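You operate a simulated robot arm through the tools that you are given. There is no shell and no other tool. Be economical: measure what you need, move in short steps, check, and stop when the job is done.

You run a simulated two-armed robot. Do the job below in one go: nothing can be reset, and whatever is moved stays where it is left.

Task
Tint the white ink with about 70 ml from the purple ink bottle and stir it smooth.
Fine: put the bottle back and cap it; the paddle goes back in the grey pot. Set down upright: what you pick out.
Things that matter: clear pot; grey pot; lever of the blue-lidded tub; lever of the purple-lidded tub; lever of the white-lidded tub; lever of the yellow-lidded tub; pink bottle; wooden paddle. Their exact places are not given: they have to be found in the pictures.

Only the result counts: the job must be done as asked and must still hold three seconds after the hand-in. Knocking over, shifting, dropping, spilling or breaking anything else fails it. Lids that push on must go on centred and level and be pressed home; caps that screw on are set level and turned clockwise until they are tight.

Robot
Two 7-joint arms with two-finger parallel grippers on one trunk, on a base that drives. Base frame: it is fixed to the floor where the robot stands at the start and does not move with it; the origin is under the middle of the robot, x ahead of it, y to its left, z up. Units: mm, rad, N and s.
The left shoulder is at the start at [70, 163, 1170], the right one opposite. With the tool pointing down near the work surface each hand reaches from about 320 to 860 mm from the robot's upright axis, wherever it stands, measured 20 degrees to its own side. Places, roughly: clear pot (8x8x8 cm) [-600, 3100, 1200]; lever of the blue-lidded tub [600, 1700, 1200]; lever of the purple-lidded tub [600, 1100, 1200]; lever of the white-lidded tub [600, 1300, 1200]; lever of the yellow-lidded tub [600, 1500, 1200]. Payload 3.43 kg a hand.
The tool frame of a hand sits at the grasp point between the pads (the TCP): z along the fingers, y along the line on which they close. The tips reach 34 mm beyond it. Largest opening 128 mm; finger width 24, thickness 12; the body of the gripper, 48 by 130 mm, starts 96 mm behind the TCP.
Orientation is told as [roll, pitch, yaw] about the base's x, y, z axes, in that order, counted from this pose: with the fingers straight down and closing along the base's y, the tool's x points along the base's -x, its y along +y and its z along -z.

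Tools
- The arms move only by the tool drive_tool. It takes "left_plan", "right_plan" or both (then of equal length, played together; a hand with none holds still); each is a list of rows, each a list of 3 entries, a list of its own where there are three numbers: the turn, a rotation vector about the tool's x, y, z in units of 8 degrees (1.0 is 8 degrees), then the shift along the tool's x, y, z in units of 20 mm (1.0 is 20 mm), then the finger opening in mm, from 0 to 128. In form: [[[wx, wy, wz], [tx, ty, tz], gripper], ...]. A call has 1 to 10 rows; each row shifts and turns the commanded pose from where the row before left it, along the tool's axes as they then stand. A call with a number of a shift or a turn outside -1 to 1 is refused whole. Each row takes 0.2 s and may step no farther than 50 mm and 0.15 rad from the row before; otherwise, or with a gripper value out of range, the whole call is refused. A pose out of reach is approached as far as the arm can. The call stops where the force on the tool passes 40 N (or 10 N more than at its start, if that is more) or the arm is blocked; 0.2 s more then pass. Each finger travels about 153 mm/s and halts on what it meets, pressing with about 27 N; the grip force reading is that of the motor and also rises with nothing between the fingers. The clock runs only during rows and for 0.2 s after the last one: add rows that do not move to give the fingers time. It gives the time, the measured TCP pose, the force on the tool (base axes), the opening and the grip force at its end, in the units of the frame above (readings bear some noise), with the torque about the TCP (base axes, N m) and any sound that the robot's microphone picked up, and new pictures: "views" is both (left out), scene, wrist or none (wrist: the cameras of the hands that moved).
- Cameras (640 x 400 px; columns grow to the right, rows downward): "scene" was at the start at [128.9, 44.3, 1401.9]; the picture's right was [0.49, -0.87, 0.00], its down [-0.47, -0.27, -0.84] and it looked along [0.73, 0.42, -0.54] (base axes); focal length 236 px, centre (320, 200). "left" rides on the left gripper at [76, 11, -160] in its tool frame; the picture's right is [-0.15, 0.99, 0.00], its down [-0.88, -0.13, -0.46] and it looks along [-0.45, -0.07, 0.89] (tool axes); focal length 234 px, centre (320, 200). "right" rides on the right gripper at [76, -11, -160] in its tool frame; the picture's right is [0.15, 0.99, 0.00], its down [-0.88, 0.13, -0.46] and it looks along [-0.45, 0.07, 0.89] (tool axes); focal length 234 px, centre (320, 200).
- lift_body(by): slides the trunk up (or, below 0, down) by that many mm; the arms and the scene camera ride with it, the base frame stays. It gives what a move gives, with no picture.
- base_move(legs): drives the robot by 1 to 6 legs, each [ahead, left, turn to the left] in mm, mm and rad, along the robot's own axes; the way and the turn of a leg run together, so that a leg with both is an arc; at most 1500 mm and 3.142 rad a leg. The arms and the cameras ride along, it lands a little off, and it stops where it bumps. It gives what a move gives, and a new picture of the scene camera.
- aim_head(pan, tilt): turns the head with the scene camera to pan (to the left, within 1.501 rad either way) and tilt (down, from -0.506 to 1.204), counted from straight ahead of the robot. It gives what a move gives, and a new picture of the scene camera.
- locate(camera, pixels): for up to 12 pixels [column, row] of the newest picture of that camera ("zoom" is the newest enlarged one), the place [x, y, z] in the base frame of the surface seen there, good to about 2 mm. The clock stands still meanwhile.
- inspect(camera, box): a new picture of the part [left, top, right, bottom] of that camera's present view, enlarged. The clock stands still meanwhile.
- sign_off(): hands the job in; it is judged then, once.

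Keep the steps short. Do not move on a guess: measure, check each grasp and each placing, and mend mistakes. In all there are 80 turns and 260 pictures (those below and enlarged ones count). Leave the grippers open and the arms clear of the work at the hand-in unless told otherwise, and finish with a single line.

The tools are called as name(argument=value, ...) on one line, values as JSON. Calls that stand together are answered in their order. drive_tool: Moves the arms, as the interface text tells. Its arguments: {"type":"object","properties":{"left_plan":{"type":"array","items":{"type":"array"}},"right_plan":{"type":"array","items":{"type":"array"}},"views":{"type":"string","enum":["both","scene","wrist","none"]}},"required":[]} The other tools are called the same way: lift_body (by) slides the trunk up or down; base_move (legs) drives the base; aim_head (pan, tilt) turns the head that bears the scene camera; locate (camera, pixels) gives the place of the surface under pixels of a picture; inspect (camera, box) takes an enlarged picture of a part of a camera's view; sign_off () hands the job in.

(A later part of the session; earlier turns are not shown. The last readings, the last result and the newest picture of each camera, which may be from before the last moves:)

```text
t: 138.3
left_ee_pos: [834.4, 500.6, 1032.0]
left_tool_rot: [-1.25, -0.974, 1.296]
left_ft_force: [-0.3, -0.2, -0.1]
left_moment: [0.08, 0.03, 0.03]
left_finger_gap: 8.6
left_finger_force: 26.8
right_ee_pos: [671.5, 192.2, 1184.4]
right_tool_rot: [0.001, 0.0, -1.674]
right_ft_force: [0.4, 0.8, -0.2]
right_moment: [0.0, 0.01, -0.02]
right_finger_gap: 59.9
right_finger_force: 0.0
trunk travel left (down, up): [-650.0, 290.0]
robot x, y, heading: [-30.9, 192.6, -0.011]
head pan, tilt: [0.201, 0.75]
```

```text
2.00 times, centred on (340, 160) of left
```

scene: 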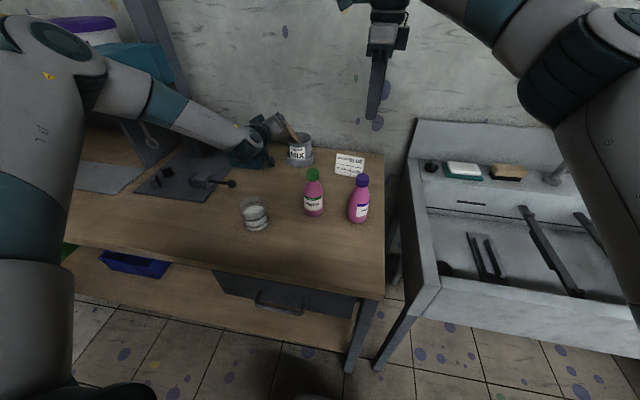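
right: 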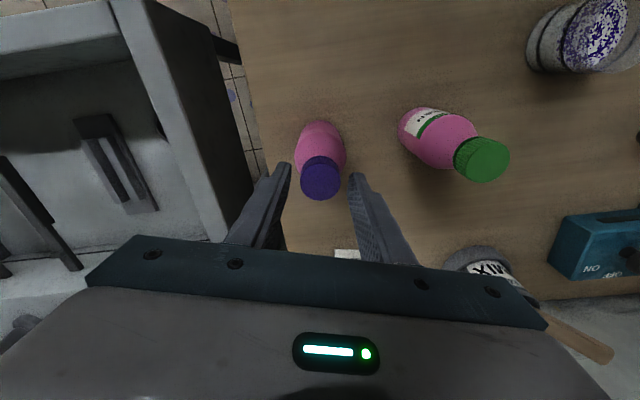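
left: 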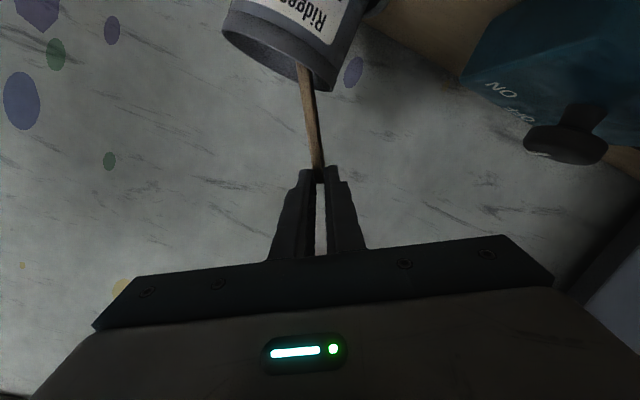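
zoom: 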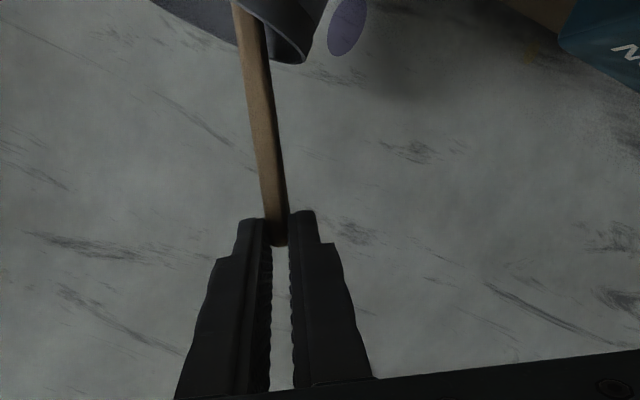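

The grip caught only the paddle's end at the fingertips because the arm is at its limit. Opening, lowering the trunk 30 mm and driving 33 mm ahead puts the hand exactly at the grasp point; then closing again.

drive_tool(left_plan=[[[0, 0, 0], [0, 0, 0], 30], [[0, 0, 0], [0, 0, 0], 60], [[0, 0, 0], [0, 0, 0], 60]], views="none")

lift_body(by=-30)

base_move(legs=[[33, 0, 0]])

inspect(camera="left", box=[220, 60, 460, 260])

drive_tool(left_plan=[[[0, 0, 0], [0, 0, 0], 40], [[0, 0, 0], [0, 0, 0], 25], [[0, 0, 0], [0, 0, 0], 10], [[0, 0, 0], [0, 0, 0], 0], [[0, 0, 0], [0, 0, 0], 0]], views="scene")

inspect(camera="left", box=[220, 60, 460, 260])

inspect(camera="scene", box=[230, 90, 340, 190])

```text
t: 139.1
left_ee_pos: [834.4, 501.3, 1032.3]
left_tool_rot: [-1.253, -0.974, 1.297]
left_ft_force: [-0.2, -0.1, 0.3]
left_moment: [-0.01, -0.01, 0.03]
left_finger_gap: 59.6
left_finger_force: 0.1
right_ee_pos: [670.9, 191.5, 1185.6]
right_tool_rot: [0.001, 0.0, -1.673]
right_ft_force: [-0.3, 0.5, -1.1]
right_moment: [-0.02, 0.0, 0.02]
right_finger_gap: 59.9
right_finger_force: 0.1
trunk travel left (down, up): [-650.0, 290.0]
robot x, y, heading: [-28.4, 188.7, -0.01]
head pan, tilt: [0.201, 0.75]
```

```text
t: 139.9
left_ee_pos: [834.5, 501.1, 1001.3]
left_tool_rot: [-1.252, -0.976, 1.298]
left_ft_force: [-0.4, 0.0, 1.1]
left_moment: [-0.01, 0.0, -0.01]
left_finger_gap: 60.2
left_finger_force: 0.1
right_ee_pos: [669.0, 192.1, 1155.4]
right_tool_rot: [-0.001, -0.001, -1.673]
right_ft_force: [0.3, -0.8, 0.1]
right_moment: [0.0, 0.0, 0.0]
right_finger_gap: 60.1
right_finger_force: 0.1
trunk travel left (down, up): [-620.0, 320.0]
robot x, y, heading: [-31.1, 196.3, -0.004]
head pan, tilt: [0.201, 0.75]
```

```text
t: 140.7
left_ee_pos: [864.0, 500.8, 1004.8]
left_tool_rot: [-1.255, -0.975, 1.303]
left_ft_force: [0.0, 0.2, -0.5]
left_moment: [0.01, 0.01, 0.01]
left_finger_gap: 60.0
left_finger_force: 0.1
right_ee_pos: [699.4, 190.6, 1158.5]
right_tool_rot: [0.001, 0.0, -1.674]
right_ft_force: [-0.3, 0.4, -0.2]
right_moment: [-0.01, -0.03, 0.02]
right_finger_gap: 59.8
right_finger_force: 0.1
trunk travel left (down, up): [-620.0, 320.0]
robot x, y, heading: [-0.3, 191.7, -0.005]
head pan, tilt: [0.201, 0.75]
```

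scene: 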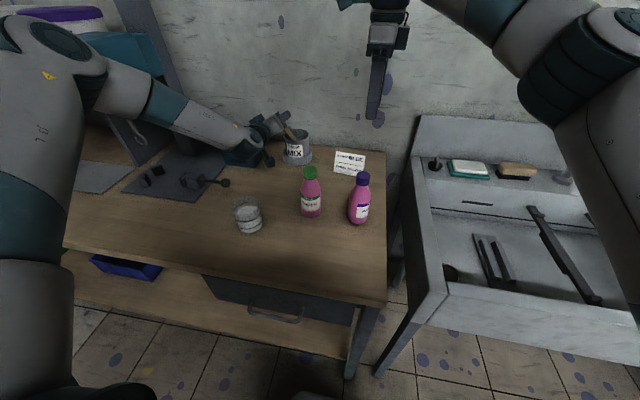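

```text
2.00 times, centred on (340, 160) of left
```

zoom: 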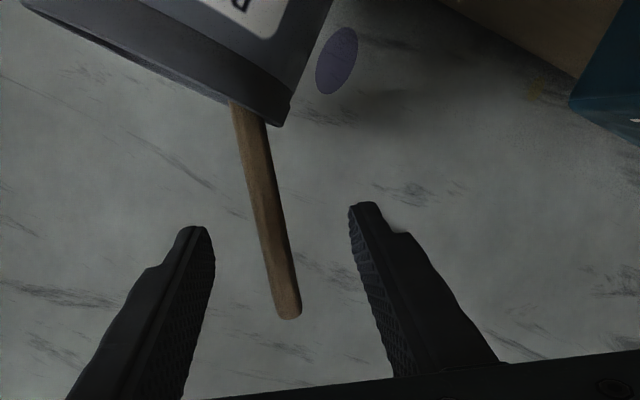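

```text
t: 141.9
left_ee_pos: [865.9, 500.3, 1005.4]
left_tool_rot: [-1.259, -0.976, 1.302]
left_ft_force: [-0.2, -2.2, 7.4]
left_moment: [-0.68, -0.05, -0.06]
left_finger_gap: 9.5
left_finger_force: 27.1
right_ee_pos: [699.8, 191.0, 1156.5]
right_tool_rot: [0.002, -0.001, -1.674]
right_ft_force: [-0.4, -0.7, -0.3]
right_moment: [-0.01, 0.03, 0.0]
right_finger_gap: 59.7
right_finger_force: 0.0
trunk travel left (down, up): [-620.0, 320.0]
robot x, y, heading: [0.3, 192.3, -0.006]
head pan, tilt: [0.201, 0.75]
```

scene: 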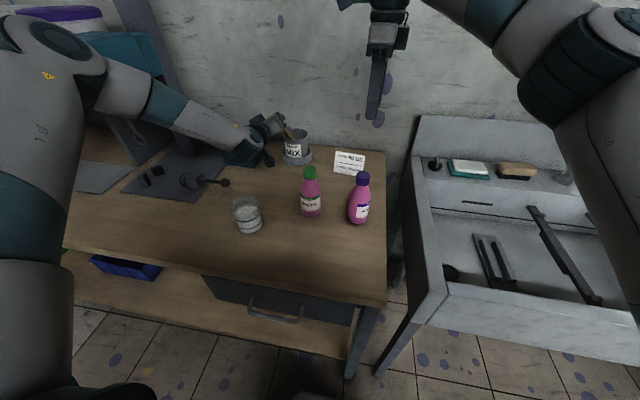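

```text
2.00 times, centred on (340, 160) of left
```

zoom: 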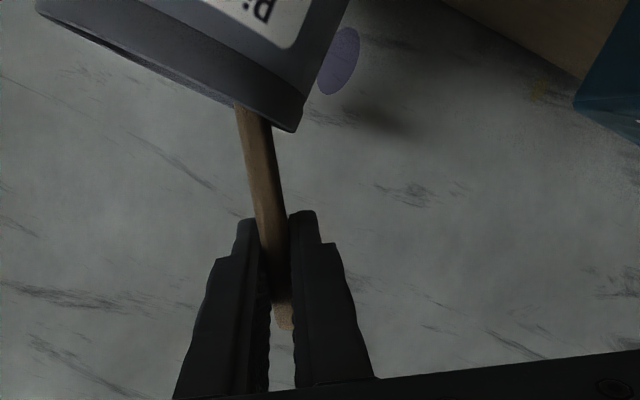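

```text
4.00 times, centred on (285, 140) of scene
```

zoom: 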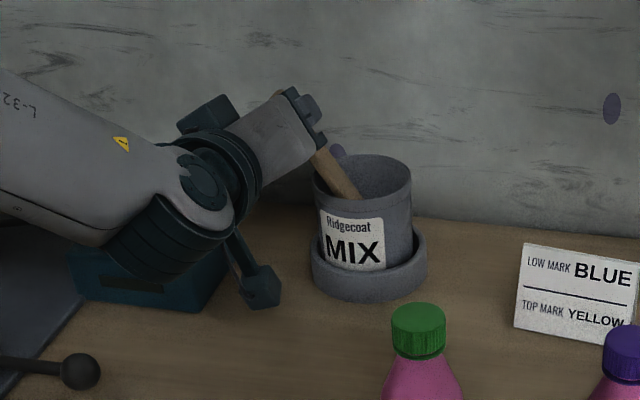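

Solid grip (9.5 mm). Lifting straight up with the trunk (140 mm), then backing the base 150 mm and turning the paddle upright.

lift_body(by=140)

base_move(legs=[[-150, 0, 0]])

drive_tool(left_plan=[[[0, 0, 0.82], [0, 0, 0], 0], [[0, 0, 0.82], [0, 0, 0], 0], [[0, 0, 0.82], [0, 0, 0], 0], [[0, 0, 0.82], [0, 0, 0], 0], [[0, 0, 0.82], [0, 0, 0], 0], [[0, -0.6, 0], [0, 0, 0], 0], [[0, -0.6, 0], [0, 0, 0], 0], [[0, 0, 0], [0, 0, 0], 0]], views="both")

inspect(camera="scene", box=[200, 60, 400, 260])

```text
t: 143.6
left_ee_pos: [865.8, 500.6, 1140.7]
left_tool_rot: [-1.254, -0.974, 1.299]
left_ft_force: [0.7, 0.9, -0.4]
left_moment: [-0.01, -0.01, 0.0]
left_finger_gap: 9.1
left_finger_force: 27.2
right_ee_pos: [701.9, 192.7, 1296.4]
right_tool_rot: [0.0, -0.001, -1.674]
right_ft_force: [-0.7, -0.1, -0.4]
right_moment: [0.01, -0.03, -0.02]
right_finger_gap: 60.1
right_finger_force: 0.1
trunk travel left (down, up): [-760.0, 180.0]
robot x, y, heading: [4.6, 192.9, -0.008]
head pan, tilt: [0.201, 0.75]
```

```text
t: 144.9
left_ee_pos: [719.1, 502.9, 1139.8]
left_tool_rot: [-1.249, -0.974, 1.296]
left_ft_force: [0.5, 0.1, 0.1]
left_moment: [0.05, -0.02, 0.01]
left_finger_gap: 9.0
left_finger_force: 26.9
right_ee_pos: [553.9, 194.3, 1293.5]
right_tool_rot: [-0.002, 0.001, -1.673]
right_ft_force: [0.1, 0.0, 0.4]
right_moment: [0.0, 0.02, -0.02]
right_finger_gap: 59.7
right_finger_force: 0.1
trunk travel left (down, up): [-760.0, 180.0]
robot x, y, heading: [-147.2, 193.1, -0.002]
head pan, tilt: [0.201, 0.75]
```

scene: 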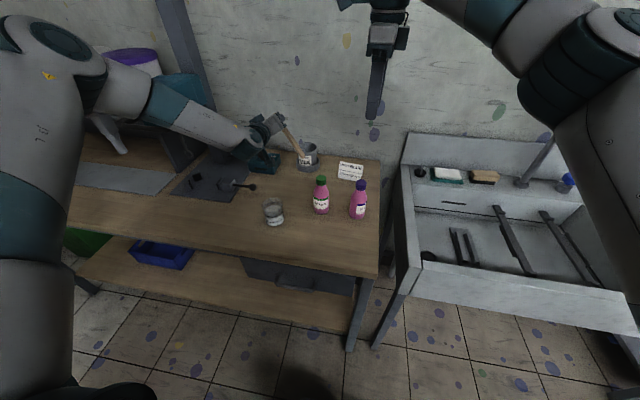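

```text
t: 146.8
left_ee_pos: [702.2, 512.7, 1158.5]
left_tool_rot: [0.005, -1.561, -0.014]
left_ft_force: [0.3, -0.3, -0.8]
left_moment: [0.0, 0.03, 0.04]
left_finger_gap: 9.1
left_finger_force: 27.6
left hand out of reach, approached as far as the arm can: row 6, 7
right_ee_pos: [552.0, 192.8, 1294.7]
right_tool_rot: [-0.001, -0.001, -1.673]
right_ft_force: [0.0, -0.2, -0.1]
right_moment: [0.01, 0.0, -0.03]
right_finger_gap: 60.1
right_finger_force: 0.1
trunk travel left (down, up): [-760.0, 180.0]
robot x, y, heading: [-143.1, 194.1, -0.006]
head pan, tilt: [0.201, 0.75]
```

scene: 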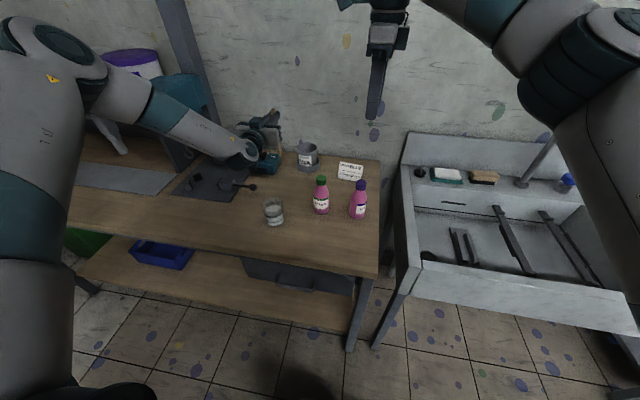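
left: 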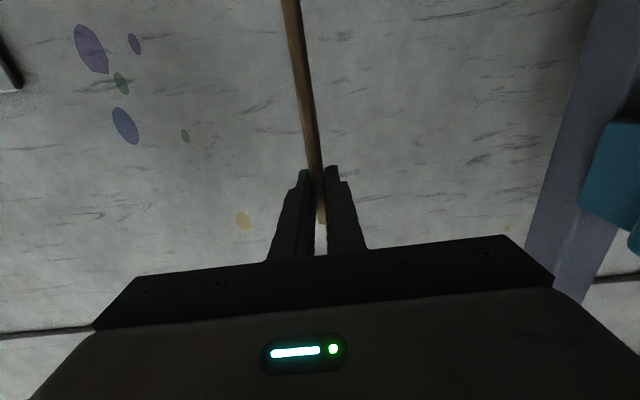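

```text
2.00 times, centred on (300, 160) of scene
```

zoom: 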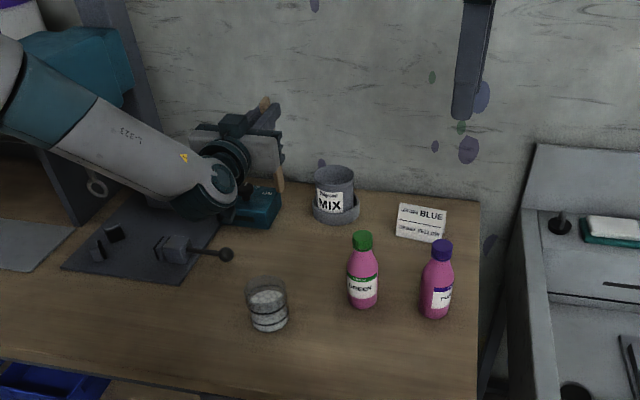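

Paddle is out and upright; grey pot undisturbed. Locating its lower end, then moving over the clear pot at height.

locate(camera="zoom", pixels=[[280, 190], [281, 186], [280, 180], [280, 170], [279, 160], [265, 100], [262, 106], [276, 188], [284, 184]])

drive_tool(left_plan=[[[0, 0, 0], [0, -0.155, -0.92], 0], [[0, 0, 0], [0, -0.155, -0.92], 0], [[0, 0, 0], [0, -0.155, -0.92], 0], [[0, 0, 0], [0, -0.155, -0.92], 0], [[0, 0, 0], [0, -0.155, -0.92], 0], [[0, 0, 0], [0, -0.155, -0.92], 0], [[0, 0, 0], [0, -0.155, -0.92], 0], [[0, 0, 0], [0, -0.155, -0.92], 0], [[0, 0, 0], [0, -0.155, -0.92], 0], [[0, 0, 0], [0, -0.155, -0.92], 0]], views="both")

inspect(camera="scene", box=[200, 80, 340, 240])

```text
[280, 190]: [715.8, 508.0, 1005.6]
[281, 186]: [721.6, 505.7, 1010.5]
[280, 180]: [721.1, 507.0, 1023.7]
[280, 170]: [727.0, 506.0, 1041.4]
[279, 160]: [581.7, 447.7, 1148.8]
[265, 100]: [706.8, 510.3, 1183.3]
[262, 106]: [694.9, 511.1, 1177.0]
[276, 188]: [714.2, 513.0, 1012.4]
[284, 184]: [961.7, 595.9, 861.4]
```

```text
t: 148.9
left_ee_pos: [518.0, 483.7, 1161.4]
left_tool_rot: [0.037, -1.561, -0.046]
left_ft_force: [-0.2, -0.2, -0.6]
left_moment: [-0.02, -0.02, 0.0]
left_finger_gap: 9.1
left_finger_force: 26.8
right_ee_pos: [552.1, 193.5, 1295.5]
right_tool_rot: [0.0, -0.001, -1.673]
right_ft_force: [-1.2, 0.0, 0.5]
right_moment: [-0.02, 0.01, 0.0]
right_finger_gap: 60.0
right_finger_force: 0.0
trunk travel left (down, up): [-760.0, 180.0]
robot x, y, heading: [-151.9, 190.2, -0.006]
head pan, tilt: [0.201, 0.75]
```

scene: 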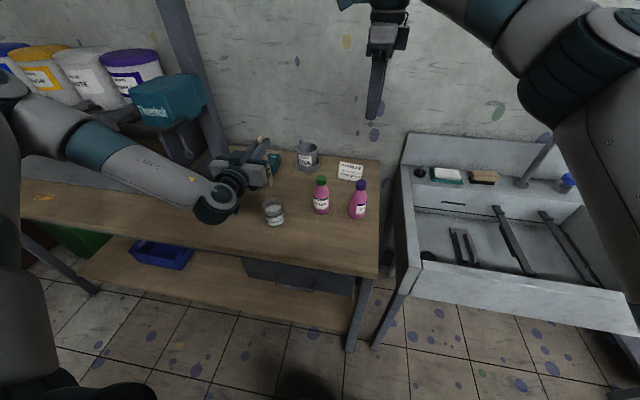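
left: 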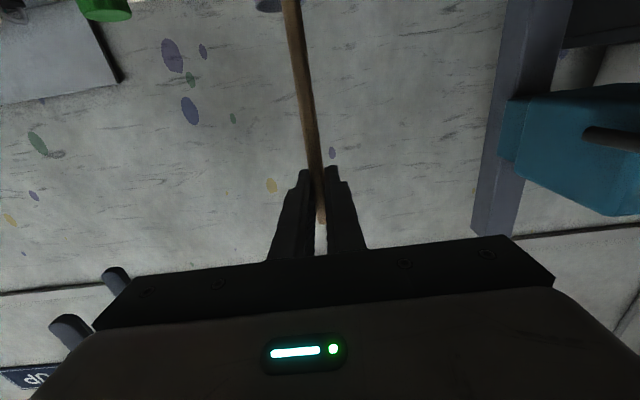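

```text
2.50 times, centred on (270, 160) of scene
```

zoom: 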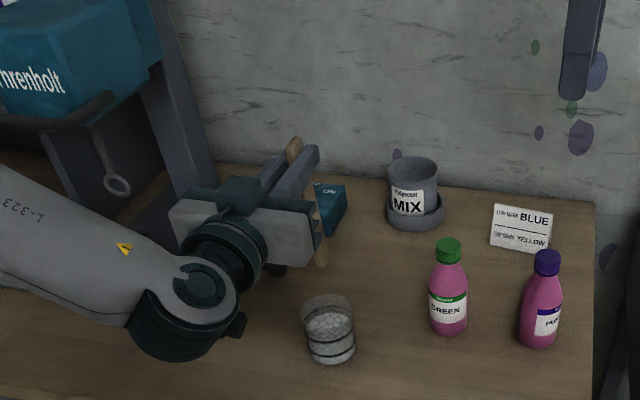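

Lower end is 16 mm ahead and 154 mm below the TCP. Shifting so it sits over the pot centre, then lowering it into the ink.

drive_tool(left_plan=[[[0, 0, 0], [0, 0.1, -0.85], 0], [[0, 0, 0], [0, 0, 0], 0], [[0, 0, 0], [0.7, 0, 0], 0], [[0, 0, 0], [0.7, 0, 0], 0], [[0, 0, 0], [0.7, 0, 0], 0]], views="scene")

inspect(camera="scene", box=[220, 130, 320, 240])

drive_tool(left_plan=[[[0, 0, 0], [0.8, 0, 0], 0], [[0, 0, 0], [0.8, 0, 0], 0], [[0, 0, 0], [0.8, 0, 0], 0], [[0, 0, 0], [0.8, 0, 0], 0], [[0, 0, 0], [0.8, 0, 0], 0], [[0, 0, 0], [0, 0, 0], 0]], views="scene")

inspect(camera="scene", box=[230, 150, 320, 240])

```text
t: 150.2
left_ee_pos: [501.5, 484.0, 1117.1]
left_tool_rot: [0.13, -1.561, -0.137]
left_ft_force: [1.4, -0.5, 0.3]
left_moment: [-0.04, 0.0, 0.01]
left_finger_gap: 9.2
left_finger_force: 26.9
right_ee_pos: [554.4, 192.2, 1294.0]
right_tool_rot: [-0.002, 0.0, -1.674]
right_ft_force: [-0.8, -0.2, -0.2]
right_moment: [-0.02, 0.0, 0.02]
right_finger_gap: 59.8
right_finger_force: 0.2
trunk travel left (down, up): [-760.0, 180.0]
robot x, y, heading: [-145.9, 189.6, -0.008]
head pan, tilt: [0.201, 0.75]
```

scene: 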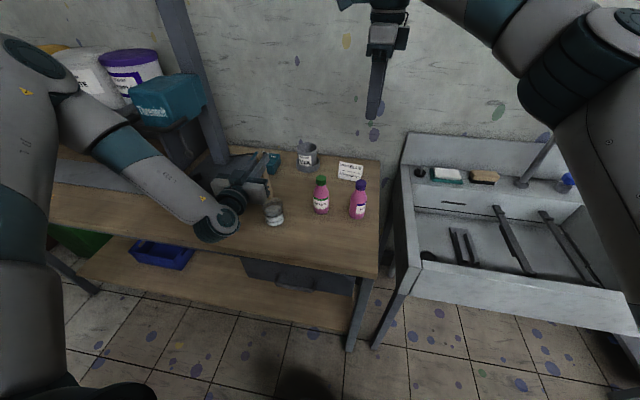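

```text
3.64 times, centred on (270, 185) of scene
```

zoom: 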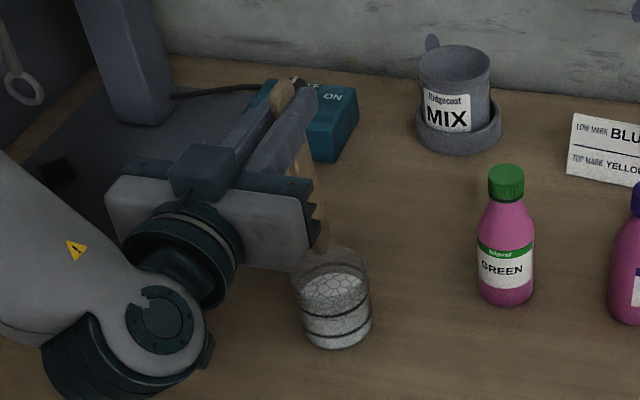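

```text
t: 151.6
left_ee_pos: [501.7, 499.9, 1094.5]
left_tool_rot: [0.004, -1.561, -0.011]
left_ft_force: [-0.3, -1.1, -1.1]
left_moment: [-0.01, 0.01, 0.0]
left_finger_gap: 8.6
left_finger_force: 27.0
left hand out of reach, approached as far as the arm can: row 2, 3, 4, 5
right_ee_pos: [553.5, 194.4, 1295.6]
right_tool_rot: [-0.002, 0.0, -1.673]
right_ft_force: [0.6, 0.3, -0.6]
right_moment: [-0.01, -0.02, 0.01]
right_finger_gap: 60.0
right_finger_force: 0.1
trunk travel left (down, up): [-760.0, 180.0]
robot x, y, heading: [-150.6, 191.6, -0.005]
head pan, tilt: [0.201, 0.75]
```

scene: 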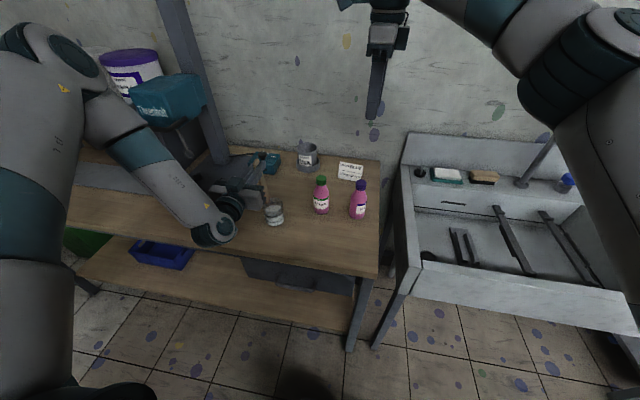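

```text
4.44 times, centred on (275, 195) of scene
```

zoom: 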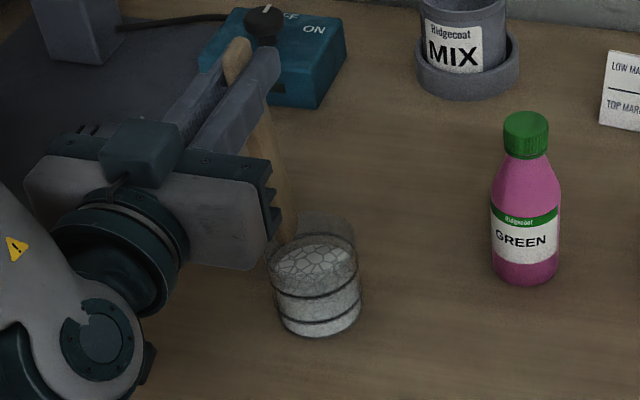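

The arm was at its lower limit because the trunk is raised; the hand drifted to y 500 (still above the rim). I shift to y≈486, raise a little, then lower with the trunk 110 mm so the paddle enters at the centre, and stir in 11 mm circles.

drive_tool(left_plan=[[[0, 0, 0], [-1, 0, 0], 0], [[0, 0, 0], [-1, -0.7, 0], 0], [[0, 0, 0], [0, 0, 0], 0]], views="none")

lift_body(by=-60)

inspect(camera="scene", box=[220, 130, 320, 230])

lift_body(by=-50)

inspect(camera="scene", box=[220, 130, 320, 230])

```text
t: 152.3
left_ee_pos: [502.6, 484.2, 1135.3]
left_tool_rot: [0.099, -1.561, -0.108]
left_ft_force: [-0.4, -0.2, 0.2]
left_moment: [0.01, 0.01, 0.01]
left_finger_gap: 9.1
left_finger_force: 26.6
right_ee_pos: [553.0, 192.5, 1294.1]
right_tool_rot: [-0.001, 0.0, -1.673]
right_ft_force: [0.1, -1.0, -0.1]
right_moment: [-0.02, 0.03, 0.04]
right_finger_gap: 60.0
right_finger_force: 0.0
trunk travel left (down, up): [-760.0, 180.0]
robot x, y, heading: [-149.1, 192.7, -0.006]
head pan, tilt: [0.201, 0.75]
```

```text
t: 153.3
left_ee_pos: [501.7, 484.0, 1074.4]
left_tool_rot: [0.052, -1.563, -0.058]
left_ft_force: [-0.6, 0.8, -0.5]
left_moment: [0.01, -0.02, -0.01]
left_finger_gap: 8.8
left_finger_force: 27.0
right_ee_pos: [552.4, 193.0, 1235.7]
right_tool_rot: [0.0, -0.001, -1.674]
right_ft_force: [0.4, -0.4, -0.3]
right_moment: [-0.02, 0.0, 0.03]
right_finger_gap: 60.2
right_finger_force: 0.0
trunk travel left (down, up): [-700.0, 240.0]
robot x, y, heading: [-144.2, 195.8, -0.002]
head pan, tilt: [0.201, 0.75]
```

```text
4.00 times, centred on (270, 180) of scene
```

zoom: 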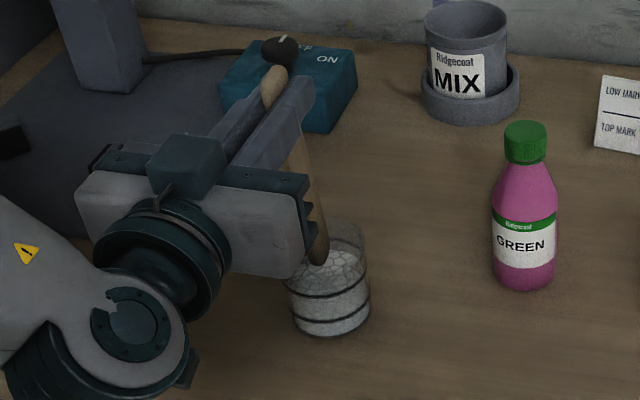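

```text
t: 154.3
left_ee_pos: [501.2, 482.6, 1026.9]
left_tool_rot: [0.095, -1.567, -0.102]
left_ft_force: [-1.5, 0.7, 11.9]
left_moment: [0.1, -0.21, 0.02]
left_finger_gap: 9.2
left_finger_force: 27.0
right_ee_pos: [551.7, 192.1, 1185.4]
right_tool_rot: [-0.001, 0.001, -1.673]
right_ft_force: [0.9, 0.2, 0.3]
right_moment: [0.03, 0.0, 0.03]
right_finger_gap: 59.7
right_finger_force: 0.0
trunk travel left (down, up): [-650.0, 290.0]
robot x, y, heading: [-150.1, 192.9, -0.009]
head pan, tilt: [0.201, 0.75]
```

```text
4.00 times, centred on (270, 180) of scene
```

zoom: 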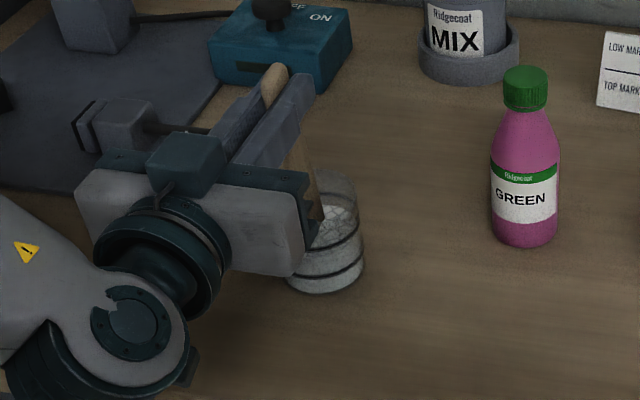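

Paddle is in the ink and touching the floor (12 N). Raising 4 mm and stirring in circles.

drive_tool(left_plan=[[[0, 0, 0], [-0.2, 0, 0], 0], [[0, 0, 0], [0, 0, 0.5], 0], [[0, 0, 0], [0, 0.354, -0.146], 0], [[0, 0, 0], [0, 0.146, -0.354], 0], [[0, 0, 0], [0, -0.146, -0.354], 0], [[0, 0, 0], [0, -0.354, -0.146], 0], [[0, 0, 0], [0, -0.354, 0.146], 0], [[0, 0, 0], [0, -0.146, 0.354], 0], [[0, 0, 0], [0, 0.146, 0.354], 0], [[0, 0, 0], [0, 0.354, 0.146], 0]], views="none")

inspect(camera="scene", box=[230, 140, 310, 210])

drive_tool(left_plan=[[[0, 0, 0], [0, 0.354, -0.146], 0], [[0, 0, 0], [0, 0.146, -0.354], 0], [[0, 0, 0], [0, -0.146, -0.354], 0], [[0, 0, 0], [0, -0.354, -0.146], 0], [[0, 0, 0], [0, -0.354, 0.146], 0], [[0, 0, 0], [0, -0.146, 0.354], 0], [[0, 0, 0], [0, 0.146, 0.354], 0], [[0, 0, 0], [0, 0.354, 0.146], 0]], views="none")

drive_tool(left_plan=[[[0, 0, 0], [0, 0.354, -0.146], 0], [[0, 0, 0], [0, 0.146, -0.354], 0], [[0, 0, 0], [0, -0.146, -0.354], 0], [[0, 0, 0], [0, -0.354, -0.146], 0], [[0, 0, 0], [0, -0.354, 0.146], 0], [[0, 0, 0], [0, -0.146, 0.354], 0], [[0, 0, 0], [0, 0.146, 0.354], 0], [[0, 0, 0], [0, 0.354, 0.146], 0]], views="none")

drive_tool(left_plan=[[[0, 0, 0], [0, 0.354, -0.146], 0], [[0, 0, 0], [0, 0.146, -0.354], 0], [[0, 0, 0], [0, -0.146, -0.354], 0], [[0, 0, 0], [0, -0.354, -0.146], 0], [[0, 0, 0], [0, -0.354, 0.146], 0], [[0, 0, 0], [0, -0.146, 0.354], 0], [[0, 0, 0], [0, 0.146, 0.354], 0], [[0, 0, 0], [0, 0.354, 0.146], 0]], views="none")

drive_tool(left_plan=[[[0, 0, 0], [0, 0.354, -0.146], 0], [[0, 0, 0], [0, 0.146, -0.354], 0], [[0, 0, 0], [0, -0.146, -0.354], 0], [[0, 0, 0], [0, -0.354, -0.146], 0], [[0, 0, 0], [0, -0.354, 0.146], 0], [[0, 0, 0], [0, -0.146, 0.354], 0], [[0, 0, 0], [0, 0.146, 0.354], 0], [[0, 0, 0], [0, 0.354, 0.146], 0]], views="none")

inspect(camera="scene", box=[230, 140, 310, 210])

```text
t: 156.5
left_ee_pos: [510.9, 484.5, 1030.0]
left_tool_rot: [-0.034, -1.561, 0.028]
left_ft_force: [-0.5, 0.1, 0.2]
left_moment: [0.01, 0.03, 0.01]
left_finger_gap: 8.9
left_finger_force: 27.7
right_ee_pos: [552.2, 193.6, 1184.6]
right_tool_rot: [0.0, -0.001, -1.674]
right_ft_force: [-0.7, 0.1, 0.1]
right_moment: [-0.04, 0.02, 0.0]
right_finger_gap: 59.8
right_finger_force: 0.1
trunk travel left (down, up): [-650.0, 290.0]
robot x, y, heading: [-146.3, 194.3, -0.008]
head pan, tilt: [0.201, 0.75]
```

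```text
5.71 times, centred on (270, 175) of scene
```

zoom: 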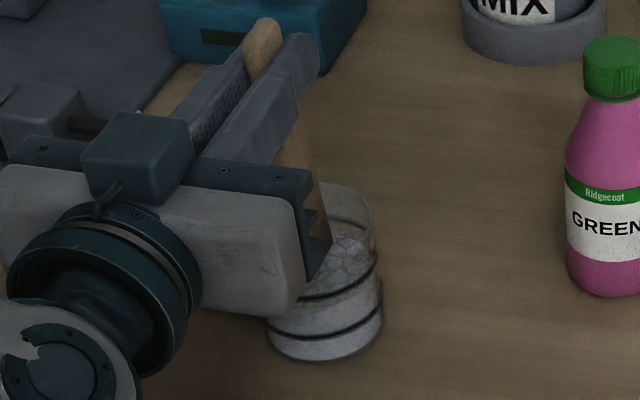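

```text
t: 158.3
left_ee_pos: [511.9, 483.6, 1028.6]
left_tool_rot: [-0.042, -1.563, 0.036]
left_ft_force: [0.3, 0.4, 0.0]
left_moment: [0.01, 0.01, -0.03]
left_finger_gap: 9.0
left_finger_force: 27.0
right_ee_pos: [551.5, 192.6, 1185.7]
right_tool_rot: [-0.001, 0.001, -1.673]
right_ft_force: [0.7, 0.2, 0.6]
right_moment: [-0.02, -0.01, 0.02]
right_finger_gap: 60.0
right_finger_force: 0.0
trunk travel left (down, up): [-650.0, 290.0]
robot x, y, heading: [-149.0, 193.3, -0.009]
head pan, tilt: [0.201, 0.75]
```

```text
t: 160.1
left_ee_pos: [511.8, 483.5, 1028.4]
left_tool_rot: [-0.024, -1.562, 0.018]
left_ft_force: [-0.1, -0.2, 0.3]
left_moment: [0.03, 0.02, -0.04]
left_finger_gap: 8.6
left_finger_force: 26.8
right_ee_pos: [552.1, 193.2, 1185.3]
right_tool_rot: [0.0, 0.001, -1.675]
right_ft_force: [-0.3, 0.3, -0.5]
right_moment: [-0.02, -0.02, -0.02]
right_finger_gap: 60.1
right_finger_force: 0.1
trunk travel left (down, up): [-650.0, 290.0]
robot x, y, heading: [-147.5, 192.2, -0.003]
head pan, tilt: [0.201, 0.75]
```

```text
t: 161.9
left_ee_pos: [511.6, 485.1, 1028.1]
left_tool_rot: [-0.049, -1.563, 0.041]
left_ft_force: [-0.1, 0.1, 0.3]
left_moment: [0.02, -0.02, -0.01]
left_finger_gap: 9.0
left_finger_force: 26.6
right_ee_pos: [554.4, 193.2, 1185.8]
right_tool_rot: [0.001, -0.001, -1.674]
right_ft_force: [-0.2, 0.5, 1.0]
right_moment: [0.0, -0.02, 0.0]
right_finger_gap: 60.0
right_finger_force: 0.1
trunk travel left (down, up): [-650.0, 290.0]
robot x, y, heading: [-148.6, 192.0, -0.002]
head pan, tilt: [0.201, 0.75]
```

```text
t: 163.7
left_ee_pos: [511.0, 485.0, 1028.4]
left_tool_rot: [-0.068, -1.562, 0.061]
left_ft_force: [-0.1, 0.5, -0.2]
left_moment: [0.01, -0.02, -0.01]
left_finger_gap: 9.0
left_finger_force: 27.0
right_ee_pos: [551.5, 192.9, 1185.2]
right_tool_rot: [0.002, -0.001, -1.674]
right_ft_force: [-0.8, -0.5, 0.3]
right_moment: [-0.02, 0.01, 0.02]
right_finger_gap: 59.9
right_finger_force: 0.0
trunk travel left (down, up): [-650.0, 290.0]
robot x, y, heading: [-148.8, 193.9, -0.004]
head pan, tilt: [0.201, 0.75]
```

```text
5.71 times, centred on (270, 175) of scene
5 turns are left
```

zoom: 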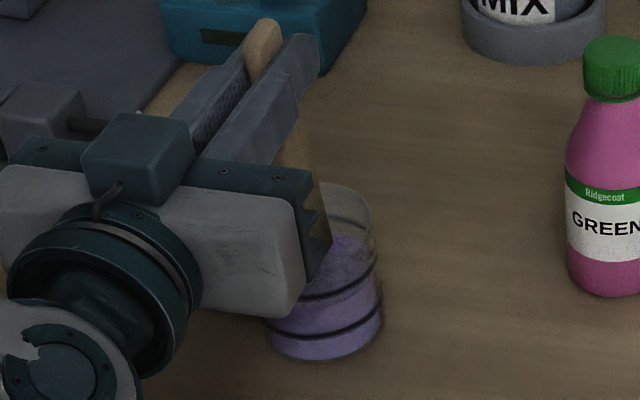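

Mixing visibly well: ink is now purple with a little speckle. Six more rounds, a look, then centre, lift out with the trunk, drive ahead and reach out over the grey pot.

drive_tool(left_plan=[[[0, 0, 0], [0, 0.354, -0.146], 0], [[0, 0, 0], [0, 0.146, -0.354], 0], [[0, 0, 0], [0, -0.146, -0.354], 0], [[0, 0, 0], [0, -0.354, -0.146], 0], [[0, 0, 0], [0, -0.354, 0.146], 0], [[0, 0, 0], [0, -0.146, 0.354], 0], [[0, 0, 0], [0, 0.146, 0.354], 0], [[0, 0, 0], [0, 0.354, 0.146], 0]], views="none")

drive_tool(left_plan=[[[0, 0, 0], [0, 0.354, -0.146], 0], [[0, 0, 0], [0, 0.146, -0.354], 0], [[0, 0, 0], [0, -0.146, -0.354], 0], [[0, 0, 0], [0, -0.354, -0.146], 0], [[0, 0, 0], [0, -0.354, 0.146], 0], [[0, 0, 0], [0, -0.146, 0.354], 0], [[0, 0, 0], [0, 0.146, 0.354], 0], [[0, 0, 0], [0, 0.354, 0.146], 0]], views="none")

drive_tool(left_plan=[[[0, 0, 0], [0, 0.354, -0.146], 0], [[0, 0, 0], [0, 0.146, -0.354], 0], [[0, 0, 0], [0, -0.146, -0.354], 0], [[0, 0, 0], [0, -0.354, -0.146], 0], [[0, 0, 0], [0, -0.354, 0.146], 0], [[0, 0, 0], [0, -0.146, 0.354], 0], [[0, 0, 0], [0, 0.146, 0.354], 0], [[0, 0, 0], [0, 0.354, 0.146], 0]], views="none")

drive_tool(left_plan=[[[0, 0, 0], [0, 0.354, -0.146], 0], [[0, 0, 0], [0, 0.146, -0.354], 0], [[0, 0, 0], [0, -0.146, -0.354], 0], [[0, 0, 0], [0, -0.354, -0.146], 0], [[0, 0, 0], [0, -0.354, 0.146], 0], [[0, 0, 0], [0, -0.146, 0.354], 0], [[0, 0, 0], [0, 0.146, 0.354], 0], [[0, 0, 0], [0, 0.354, 0.146], 0]], views="none")

drive_tool(left_plan=[[[0, 0, 0], [0, 0.354, -0.146], 0], [[0, 0, 0], [0, 0.146, -0.354], 0], [[0, 0, 0], [0, -0.146, -0.354], 0], [[0, 0, 0], [0, -0.354, -0.146], 0], [[0, 0, 0], [0, -0.354, 0.146], 0], [[0, 0, 0], [0, -0.146, 0.354], 0], [[0, 0, 0], [0, 0.146, 0.354], 0], [[0, 0, 0], [0, 0.354, 0.146], 0]], views="none")

drive_tool(left_plan=[[[0, 0, 0], [0, 0.354, -0.146], 0], [[0, 0, 0], [0, 0.146, -0.354], 0], [[0, 0, 0], [0, -0.146, -0.354], 0], [[0, 0, 0], [0, -0.354, -0.146], 0], [[0, 0, 0], [0, -0.354, 0.146], 0], [[0, 0, 0], [0, -0.146, 0.354], 0], [[0, 0, 0], [0, 0.146, 0.354], 0], [[0, 0, 0], [0, 0.354, 0.146], 0], [[0, 0, 0], [0, 0, -0.5], 0], [[0, 0, 0], [0, 0, 0], 0]], views="none")

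lift_body(by=140)

inspect(camera="scene", box=[230, 160, 330, 260])

base_move(legs=[[148, 0, 0]])

drive_tool(left_plan=[[[0, 0, 0], [0, -0.25, 1], 0], [[0, 0, 0], [0, -0.25, 1], 0], [[0, 0, 0], [0, -0.25, 1], 0], [[0, 0, 0], [0, -0.25, 1], 0], [[0, 0, 0], [0, -0.25, 1], 0], [[0, 0, 0], [0, -0.25, 1], 0], [[0, 0, 0], [0, -0.25, 1], 0], [[0, 0, 0], [0, -0.25, 1], 0], [[0, 0, 0], [0, -0.25, 1], 0], [[0, 0, 0], [0, -0.25, 1], 0]], views="both")

inspect(camera="scene", box=[240, 80, 360, 200])

locate(camera="scene", pixels=[[288, 152], [290, 150], [296, 150], [300, 160], [305, 155], [310, 160]])

```text
t: 165.5
left_ee_pos: [512.6, 484.5, 1028.3]
left_tool_rot: [-0.052, -1.564, 0.045]
left_ft_force: [-0.7, -0.3, -0.5]
left_moment: [0.0, -0.01, 0.01]
left_finger_gap: 9.0
left_finger_force: 26.6
right_ee_pos: [552.1, 193.1, 1184.7]
right_tool_rot: [-0.001, -0.001, -1.676]
right_ft_force: [-0.1, 0.8, 0.6]
right_moment: [-0.03, 0.03, 0.03]
right_finger_gap: 60.0
right_finger_force: 0.1
trunk travel left (down, up): [-650.0, 290.0]
robot x, y, heading: [-147.6, 194.5, -0.007]
head pan, tilt: [0.201, 0.75]
```

```text
t: 167.3
left_ee_pos: [511.4, 484.6, 1029.0]
left_tool_rot: [-0.029, -1.562, 0.024]
left_ft_force: [-0.5, 0.4, -0.2]
left_moment: [-0.01, 0.03, -0.01]
left_finger_gap: 9.1
left_finger_force: 26.9
right_ee_pos: [552.4, 193.0, 1186.0]
right_tool_rot: [0.0, 0.001, -1.673]
right_ft_force: [0.8, -0.4, -0.2]
right_moment: [-0.03, -0.01, -0.02]
right_finger_gap: 60.0
right_finger_force: 0.0
trunk travel left (down, up): [-650.0, 290.0]
robot x, y, heading: [-151.2, 196.6, -0.011]
head pan, tilt: [0.201, 0.75]
```

```text
t: 169.1
left_ee_pos: [511.0, 484.2, 1028.0]
left_tool_rot: [-0.041, -1.562, 0.033]
left_ft_force: [-0.8, 0.1, -0.1]
left_moment: [0.01, -0.01, 0.01]
left_finger_gap: 9.1
left_finger_force: 27.2
right_ee_pos: [552.5, 193.8, 1184.3]
right_tool_rot: [-0.001, -0.001, -1.674]
right_ft_force: [0.1, 0.1, 0.0]
right_moment: [0.01, 0.03, 0.01]
right_finger_gap: 60.0
right_finger_force: 0.0
trunk travel left (down, up): [-650.0, 290.0]
robot x, y, heading: [-150.7, 195.1, -0.006]
head pan, tilt: [0.201, 0.75]
```

```text
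t: 170.9
left_ee_pos: [511.0, 486.2, 1028.7]
left_tool_rot: [-0.033, -1.562, 0.026]
left_ft_force: [-0.6, -0.2, 0.0]
left_moment: [0.0, 0.0, -0.04]
left_finger_gap: 8.9
left_finger_force: 26.9
right_ee_pos: [553.6, 193.3, 1185.1]
right_tool_rot: [0.0, -0.001, -1.673]
right_ft_force: [0.7, 0.3, 0.1]
right_moment: [0.03, 0.0, 0.0]
right_finger_gap: 59.8
right_finger_force: 0.0
trunk travel left (down, up): [-650.0, 290.0]
robot x, y, heading: [-151.4, 190.4, -0.005]
head pan, tilt: [0.201, 0.75]
```

```text
t: 172.7
left_ee_pos: [511.5, 484.4, 1027.9]
left_tool_rot: [-0.043, -1.561, 0.038]
left_ft_force: [0.2, 1.1, 0.6]
left_moment: [-0.03, 0.05, -0.02]
left_finger_gap: 9.2
left_finger_force: 27.5
right_ee_pos: [553.1, 192.3, 1184.7]
right_tool_rot: [0.001, 0.0, -1.672]
right_ft_force: [0.4, 0.9, -0.7]
right_moment: [-0.03, -0.02, 0.0]
right_finger_gap: 60.0
right_finger_force: 0.0
trunk travel left (down, up): [-650.0, 290.0]
robot x, y, heading: [-145.0, 191.8, -0.006]
head pan, tilt: [0.201, 0.75]
```

```text
t: 174.9
left_ee_pos: [501.7, 484.6, 1029.2]
left_tool_rot: [0.06, -1.563, -0.065]
left_ft_force: [0.3, 0.5, -1.1]
left_moment: [-0.03, -0.01, 0.05]
left_finger_gap: 9.1
left_finger_force: 27.2
right_ee_pos: [553.8, 192.3, 1185.0]
right_tool_rot: [0.001, 0.001, -1.673]
right_ft_force: [-0.3, 0.7, -0.7]
right_moment: [-0.02, -0.02, -0.02]
right_finger_gap: 60.2
right_finger_force: 0.0
trunk travel left (down, up): [-650.0, 290.0]
robot x, y, heading: [-148.2, 192.3, -0.007]
head pan, tilt: [0.201, 0.75]
```

```text
t: 176.5
left_ee_pos: [501.7, 483.9, 1168.2]
left_tool_rot: [0.036, -1.563, -0.045]
left_ft_force: [-0.1, -1.0, -1.4]
left_moment: [-0.04, 0.0, -0.03]
left_finger_gap: 9.3
left_finger_force: 27.3
right_ee_pos: [552.5, 192.8, 1325.2]
right_tool_rot: [0.0, 0.0, -1.674]
right_ft_force: [0.4, -0.5, -0.4]
right_moment: [0.03, -0.01, 0.01]
right_finger_gap: 60.1
right_finger_force: 0.1
trunk travel left (down, up): [-790.0, 150.0]
robot x, y, heading: [-149.2, 191.7, -0.005]
head pan, tilt: [0.201, 0.75]
```

```text
4.00 times, centred on (280, 210) of scene
```

zoom: 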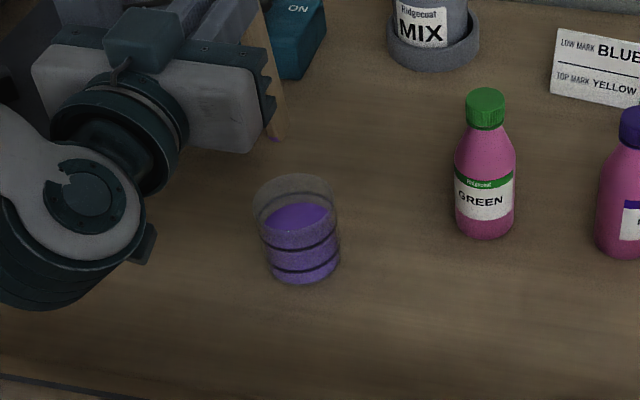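

```text
t: 177.9
left_ee_pos: [648.8, 484.2, 1169.5]
left_tool_rot: [0.032, -1.563, -0.037]
left_ft_force: [-0.2, 0.5, -0.2]
left_moment: [-0.04, 0.03, 0.0]
left_finger_gap: 8.6
left_finger_force: 26.6
right_ee_pos: [699.7, 192.6, 1326.2]
right_tool_rot: [0.001, 0.0, -1.672]
right_ft_force: [-0.3, -0.3, 0.8]
right_moment: [-0.01, -0.02, -0.01]
right_finger_gap: 60.0
right_finger_force: 0.0
trunk travel left (down, up): [-790.0, 150.0]
robot x, y, heading: [2.3, 192.2, -0.003]
head pan, tilt: [0.201, 0.75]
```

scene: 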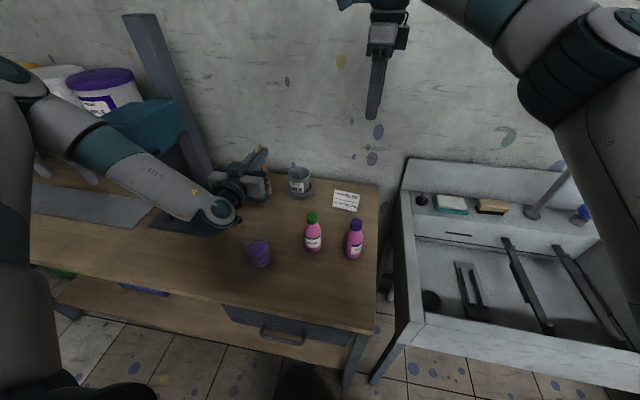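

```text
t: 180.1
left_ee_pos: [828.4, 462.9, 1203.3]
left_tool_rot: [-0.008, -1.561, 0.004]
left_ft_force: [-0.1, 1.0, -0.1]
left_moment: [0.0, 0.03, -0.01]
left_finger_gap: 9.1
left_finger_force: 27.1
left hand out of reach, approached as far as the arm can: row 6, 7, 8, 9, 10
right_ee_pos: [702.5, 194.1, 1326.1]
right_tool_rot: [-0.001, -0.001, -1.671]
right_ft_force: [1.0, 0.4, -0.3]
right_moment: [-0.02, 0.03, 0.0]
right_finger_gap: 60.0
right_finger_force: 0.0
trunk travel left (down, up): [-790.0, 150.0]
robot x, y, heading: [0.2, 189.8, -0.003]
head pan, tilt: [0.201, 0.75]
```

scene: 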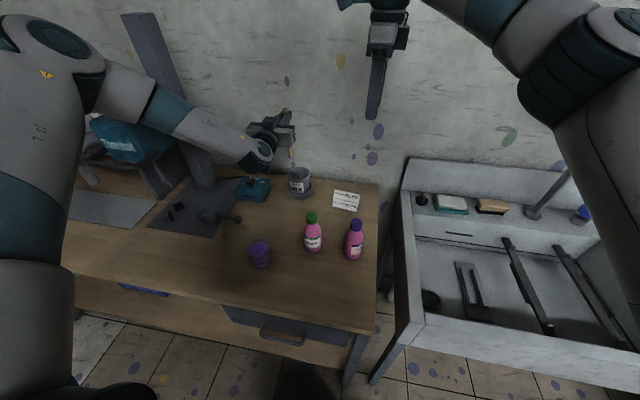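
left: 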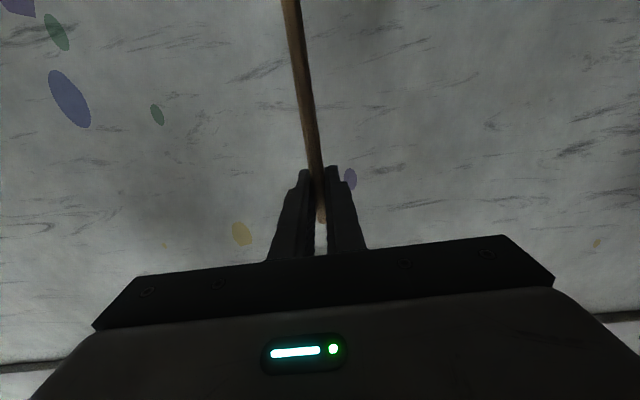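

```text
3.33 times, centred on (300, 140) of scene
```

zoom: 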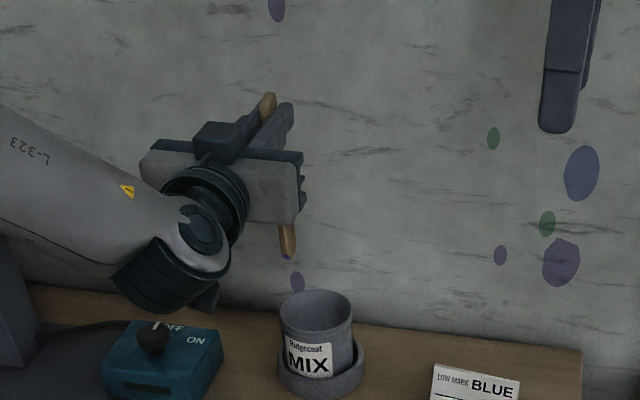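

```text
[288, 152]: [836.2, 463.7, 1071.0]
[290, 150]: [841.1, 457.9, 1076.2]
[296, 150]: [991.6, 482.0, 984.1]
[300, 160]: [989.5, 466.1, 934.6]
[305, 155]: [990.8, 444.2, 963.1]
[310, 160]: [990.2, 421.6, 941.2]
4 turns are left
```

Ink is smooth purple now. Aligning the paddle over the grey pot with the base (12 mm ahead, 28 mm right) and measuring pot rim and paddle end.

locate(camera="zoom", pixels=[[283, 303], [350, 312], [316, 291], [305, 338], [316, 310], [288, 257], [284, 240]])

base_move(legs=[[12, -28, 0]])

lift_body(by=-70)

inspect(camera="scene", box=[260, 90, 340, 190])

locate(camera="zoom", pixels=[[285, 200], [295, 210], [300, 220], [305, 200], [310, 230], [320, 230], [280, 230], [330, 250], [290, 250]])

```text
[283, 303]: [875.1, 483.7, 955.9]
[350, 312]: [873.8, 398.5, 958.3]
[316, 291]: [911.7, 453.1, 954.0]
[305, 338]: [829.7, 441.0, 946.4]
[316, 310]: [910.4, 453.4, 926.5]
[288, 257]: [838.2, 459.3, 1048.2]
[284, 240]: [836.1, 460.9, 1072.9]
```

```text
t: 180.9
left_ee_pos: [835.8, 442.7, 1204.0]
left_tool_rot: [-0.524, -1.56, 0.521]
left_ft_force: [0.4, 0.9, -0.1]
left_moment: [0.01, 0.0, -0.07]
left_finger_gap: 8.9
left_finger_force: 27.2
right_ee_pos: [710.7, 174.0, 1327.5]
right_tool_rot: [0.003, -0.004, -1.668]
right_ft_force: [-1.3, 1.0, -0.2]
right_moment: [-0.12, -0.08, 0.0]
right_finger_gap: 59.8
right_finger_force: 0.0
trunk travel left (down, up): [-790.0, 150.0]
robot x, y, heading: [11.0, 166.8, -0.002]
head pan, tilt: [0.201, 0.75]
```

scene: 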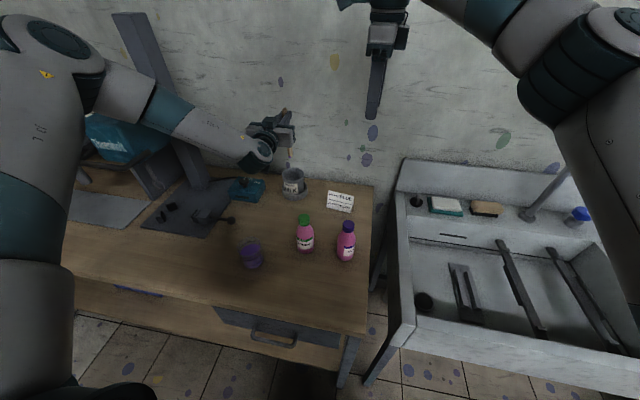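

```text
t: 182.0
left_ee_pos: [838.3, 436.2, 1134.3]
left_tool_rot: [-0.05, -1.559, 0.043]
left_ft_force: [0.0, -0.2, -0.1]
left_moment: [0.03, 0.01, -0.03]
left_finger_gap: 8.9
left_finger_force: 27.0
right_ee_pos: [712.7, 169.1, 1256.1]
right_tool_rot: [0.0, 0.0, -1.667]
right_ft_force: [0.2, 0.0, -0.3]
right_moment: [0.0, -0.02, 0.0]
right_finger_gap: 60.1
right_finger_force: 0.0
trunk travel left (down, up): [-720.0, 220.0]
robot x, y, heading: [12.7, 161.8, -0.01]
head pan, tilt: [0.201, 0.75]
```

```text
4.00 times, centred on (300, 140) of scene
```

zoom: 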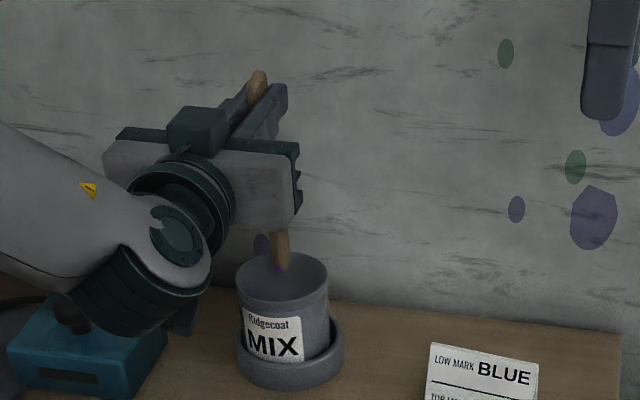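

```text
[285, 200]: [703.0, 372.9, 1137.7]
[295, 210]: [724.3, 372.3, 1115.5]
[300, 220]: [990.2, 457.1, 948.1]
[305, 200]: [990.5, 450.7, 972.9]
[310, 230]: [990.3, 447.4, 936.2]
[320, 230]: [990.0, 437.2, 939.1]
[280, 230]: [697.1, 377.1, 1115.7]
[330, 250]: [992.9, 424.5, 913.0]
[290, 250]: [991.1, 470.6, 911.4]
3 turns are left
```

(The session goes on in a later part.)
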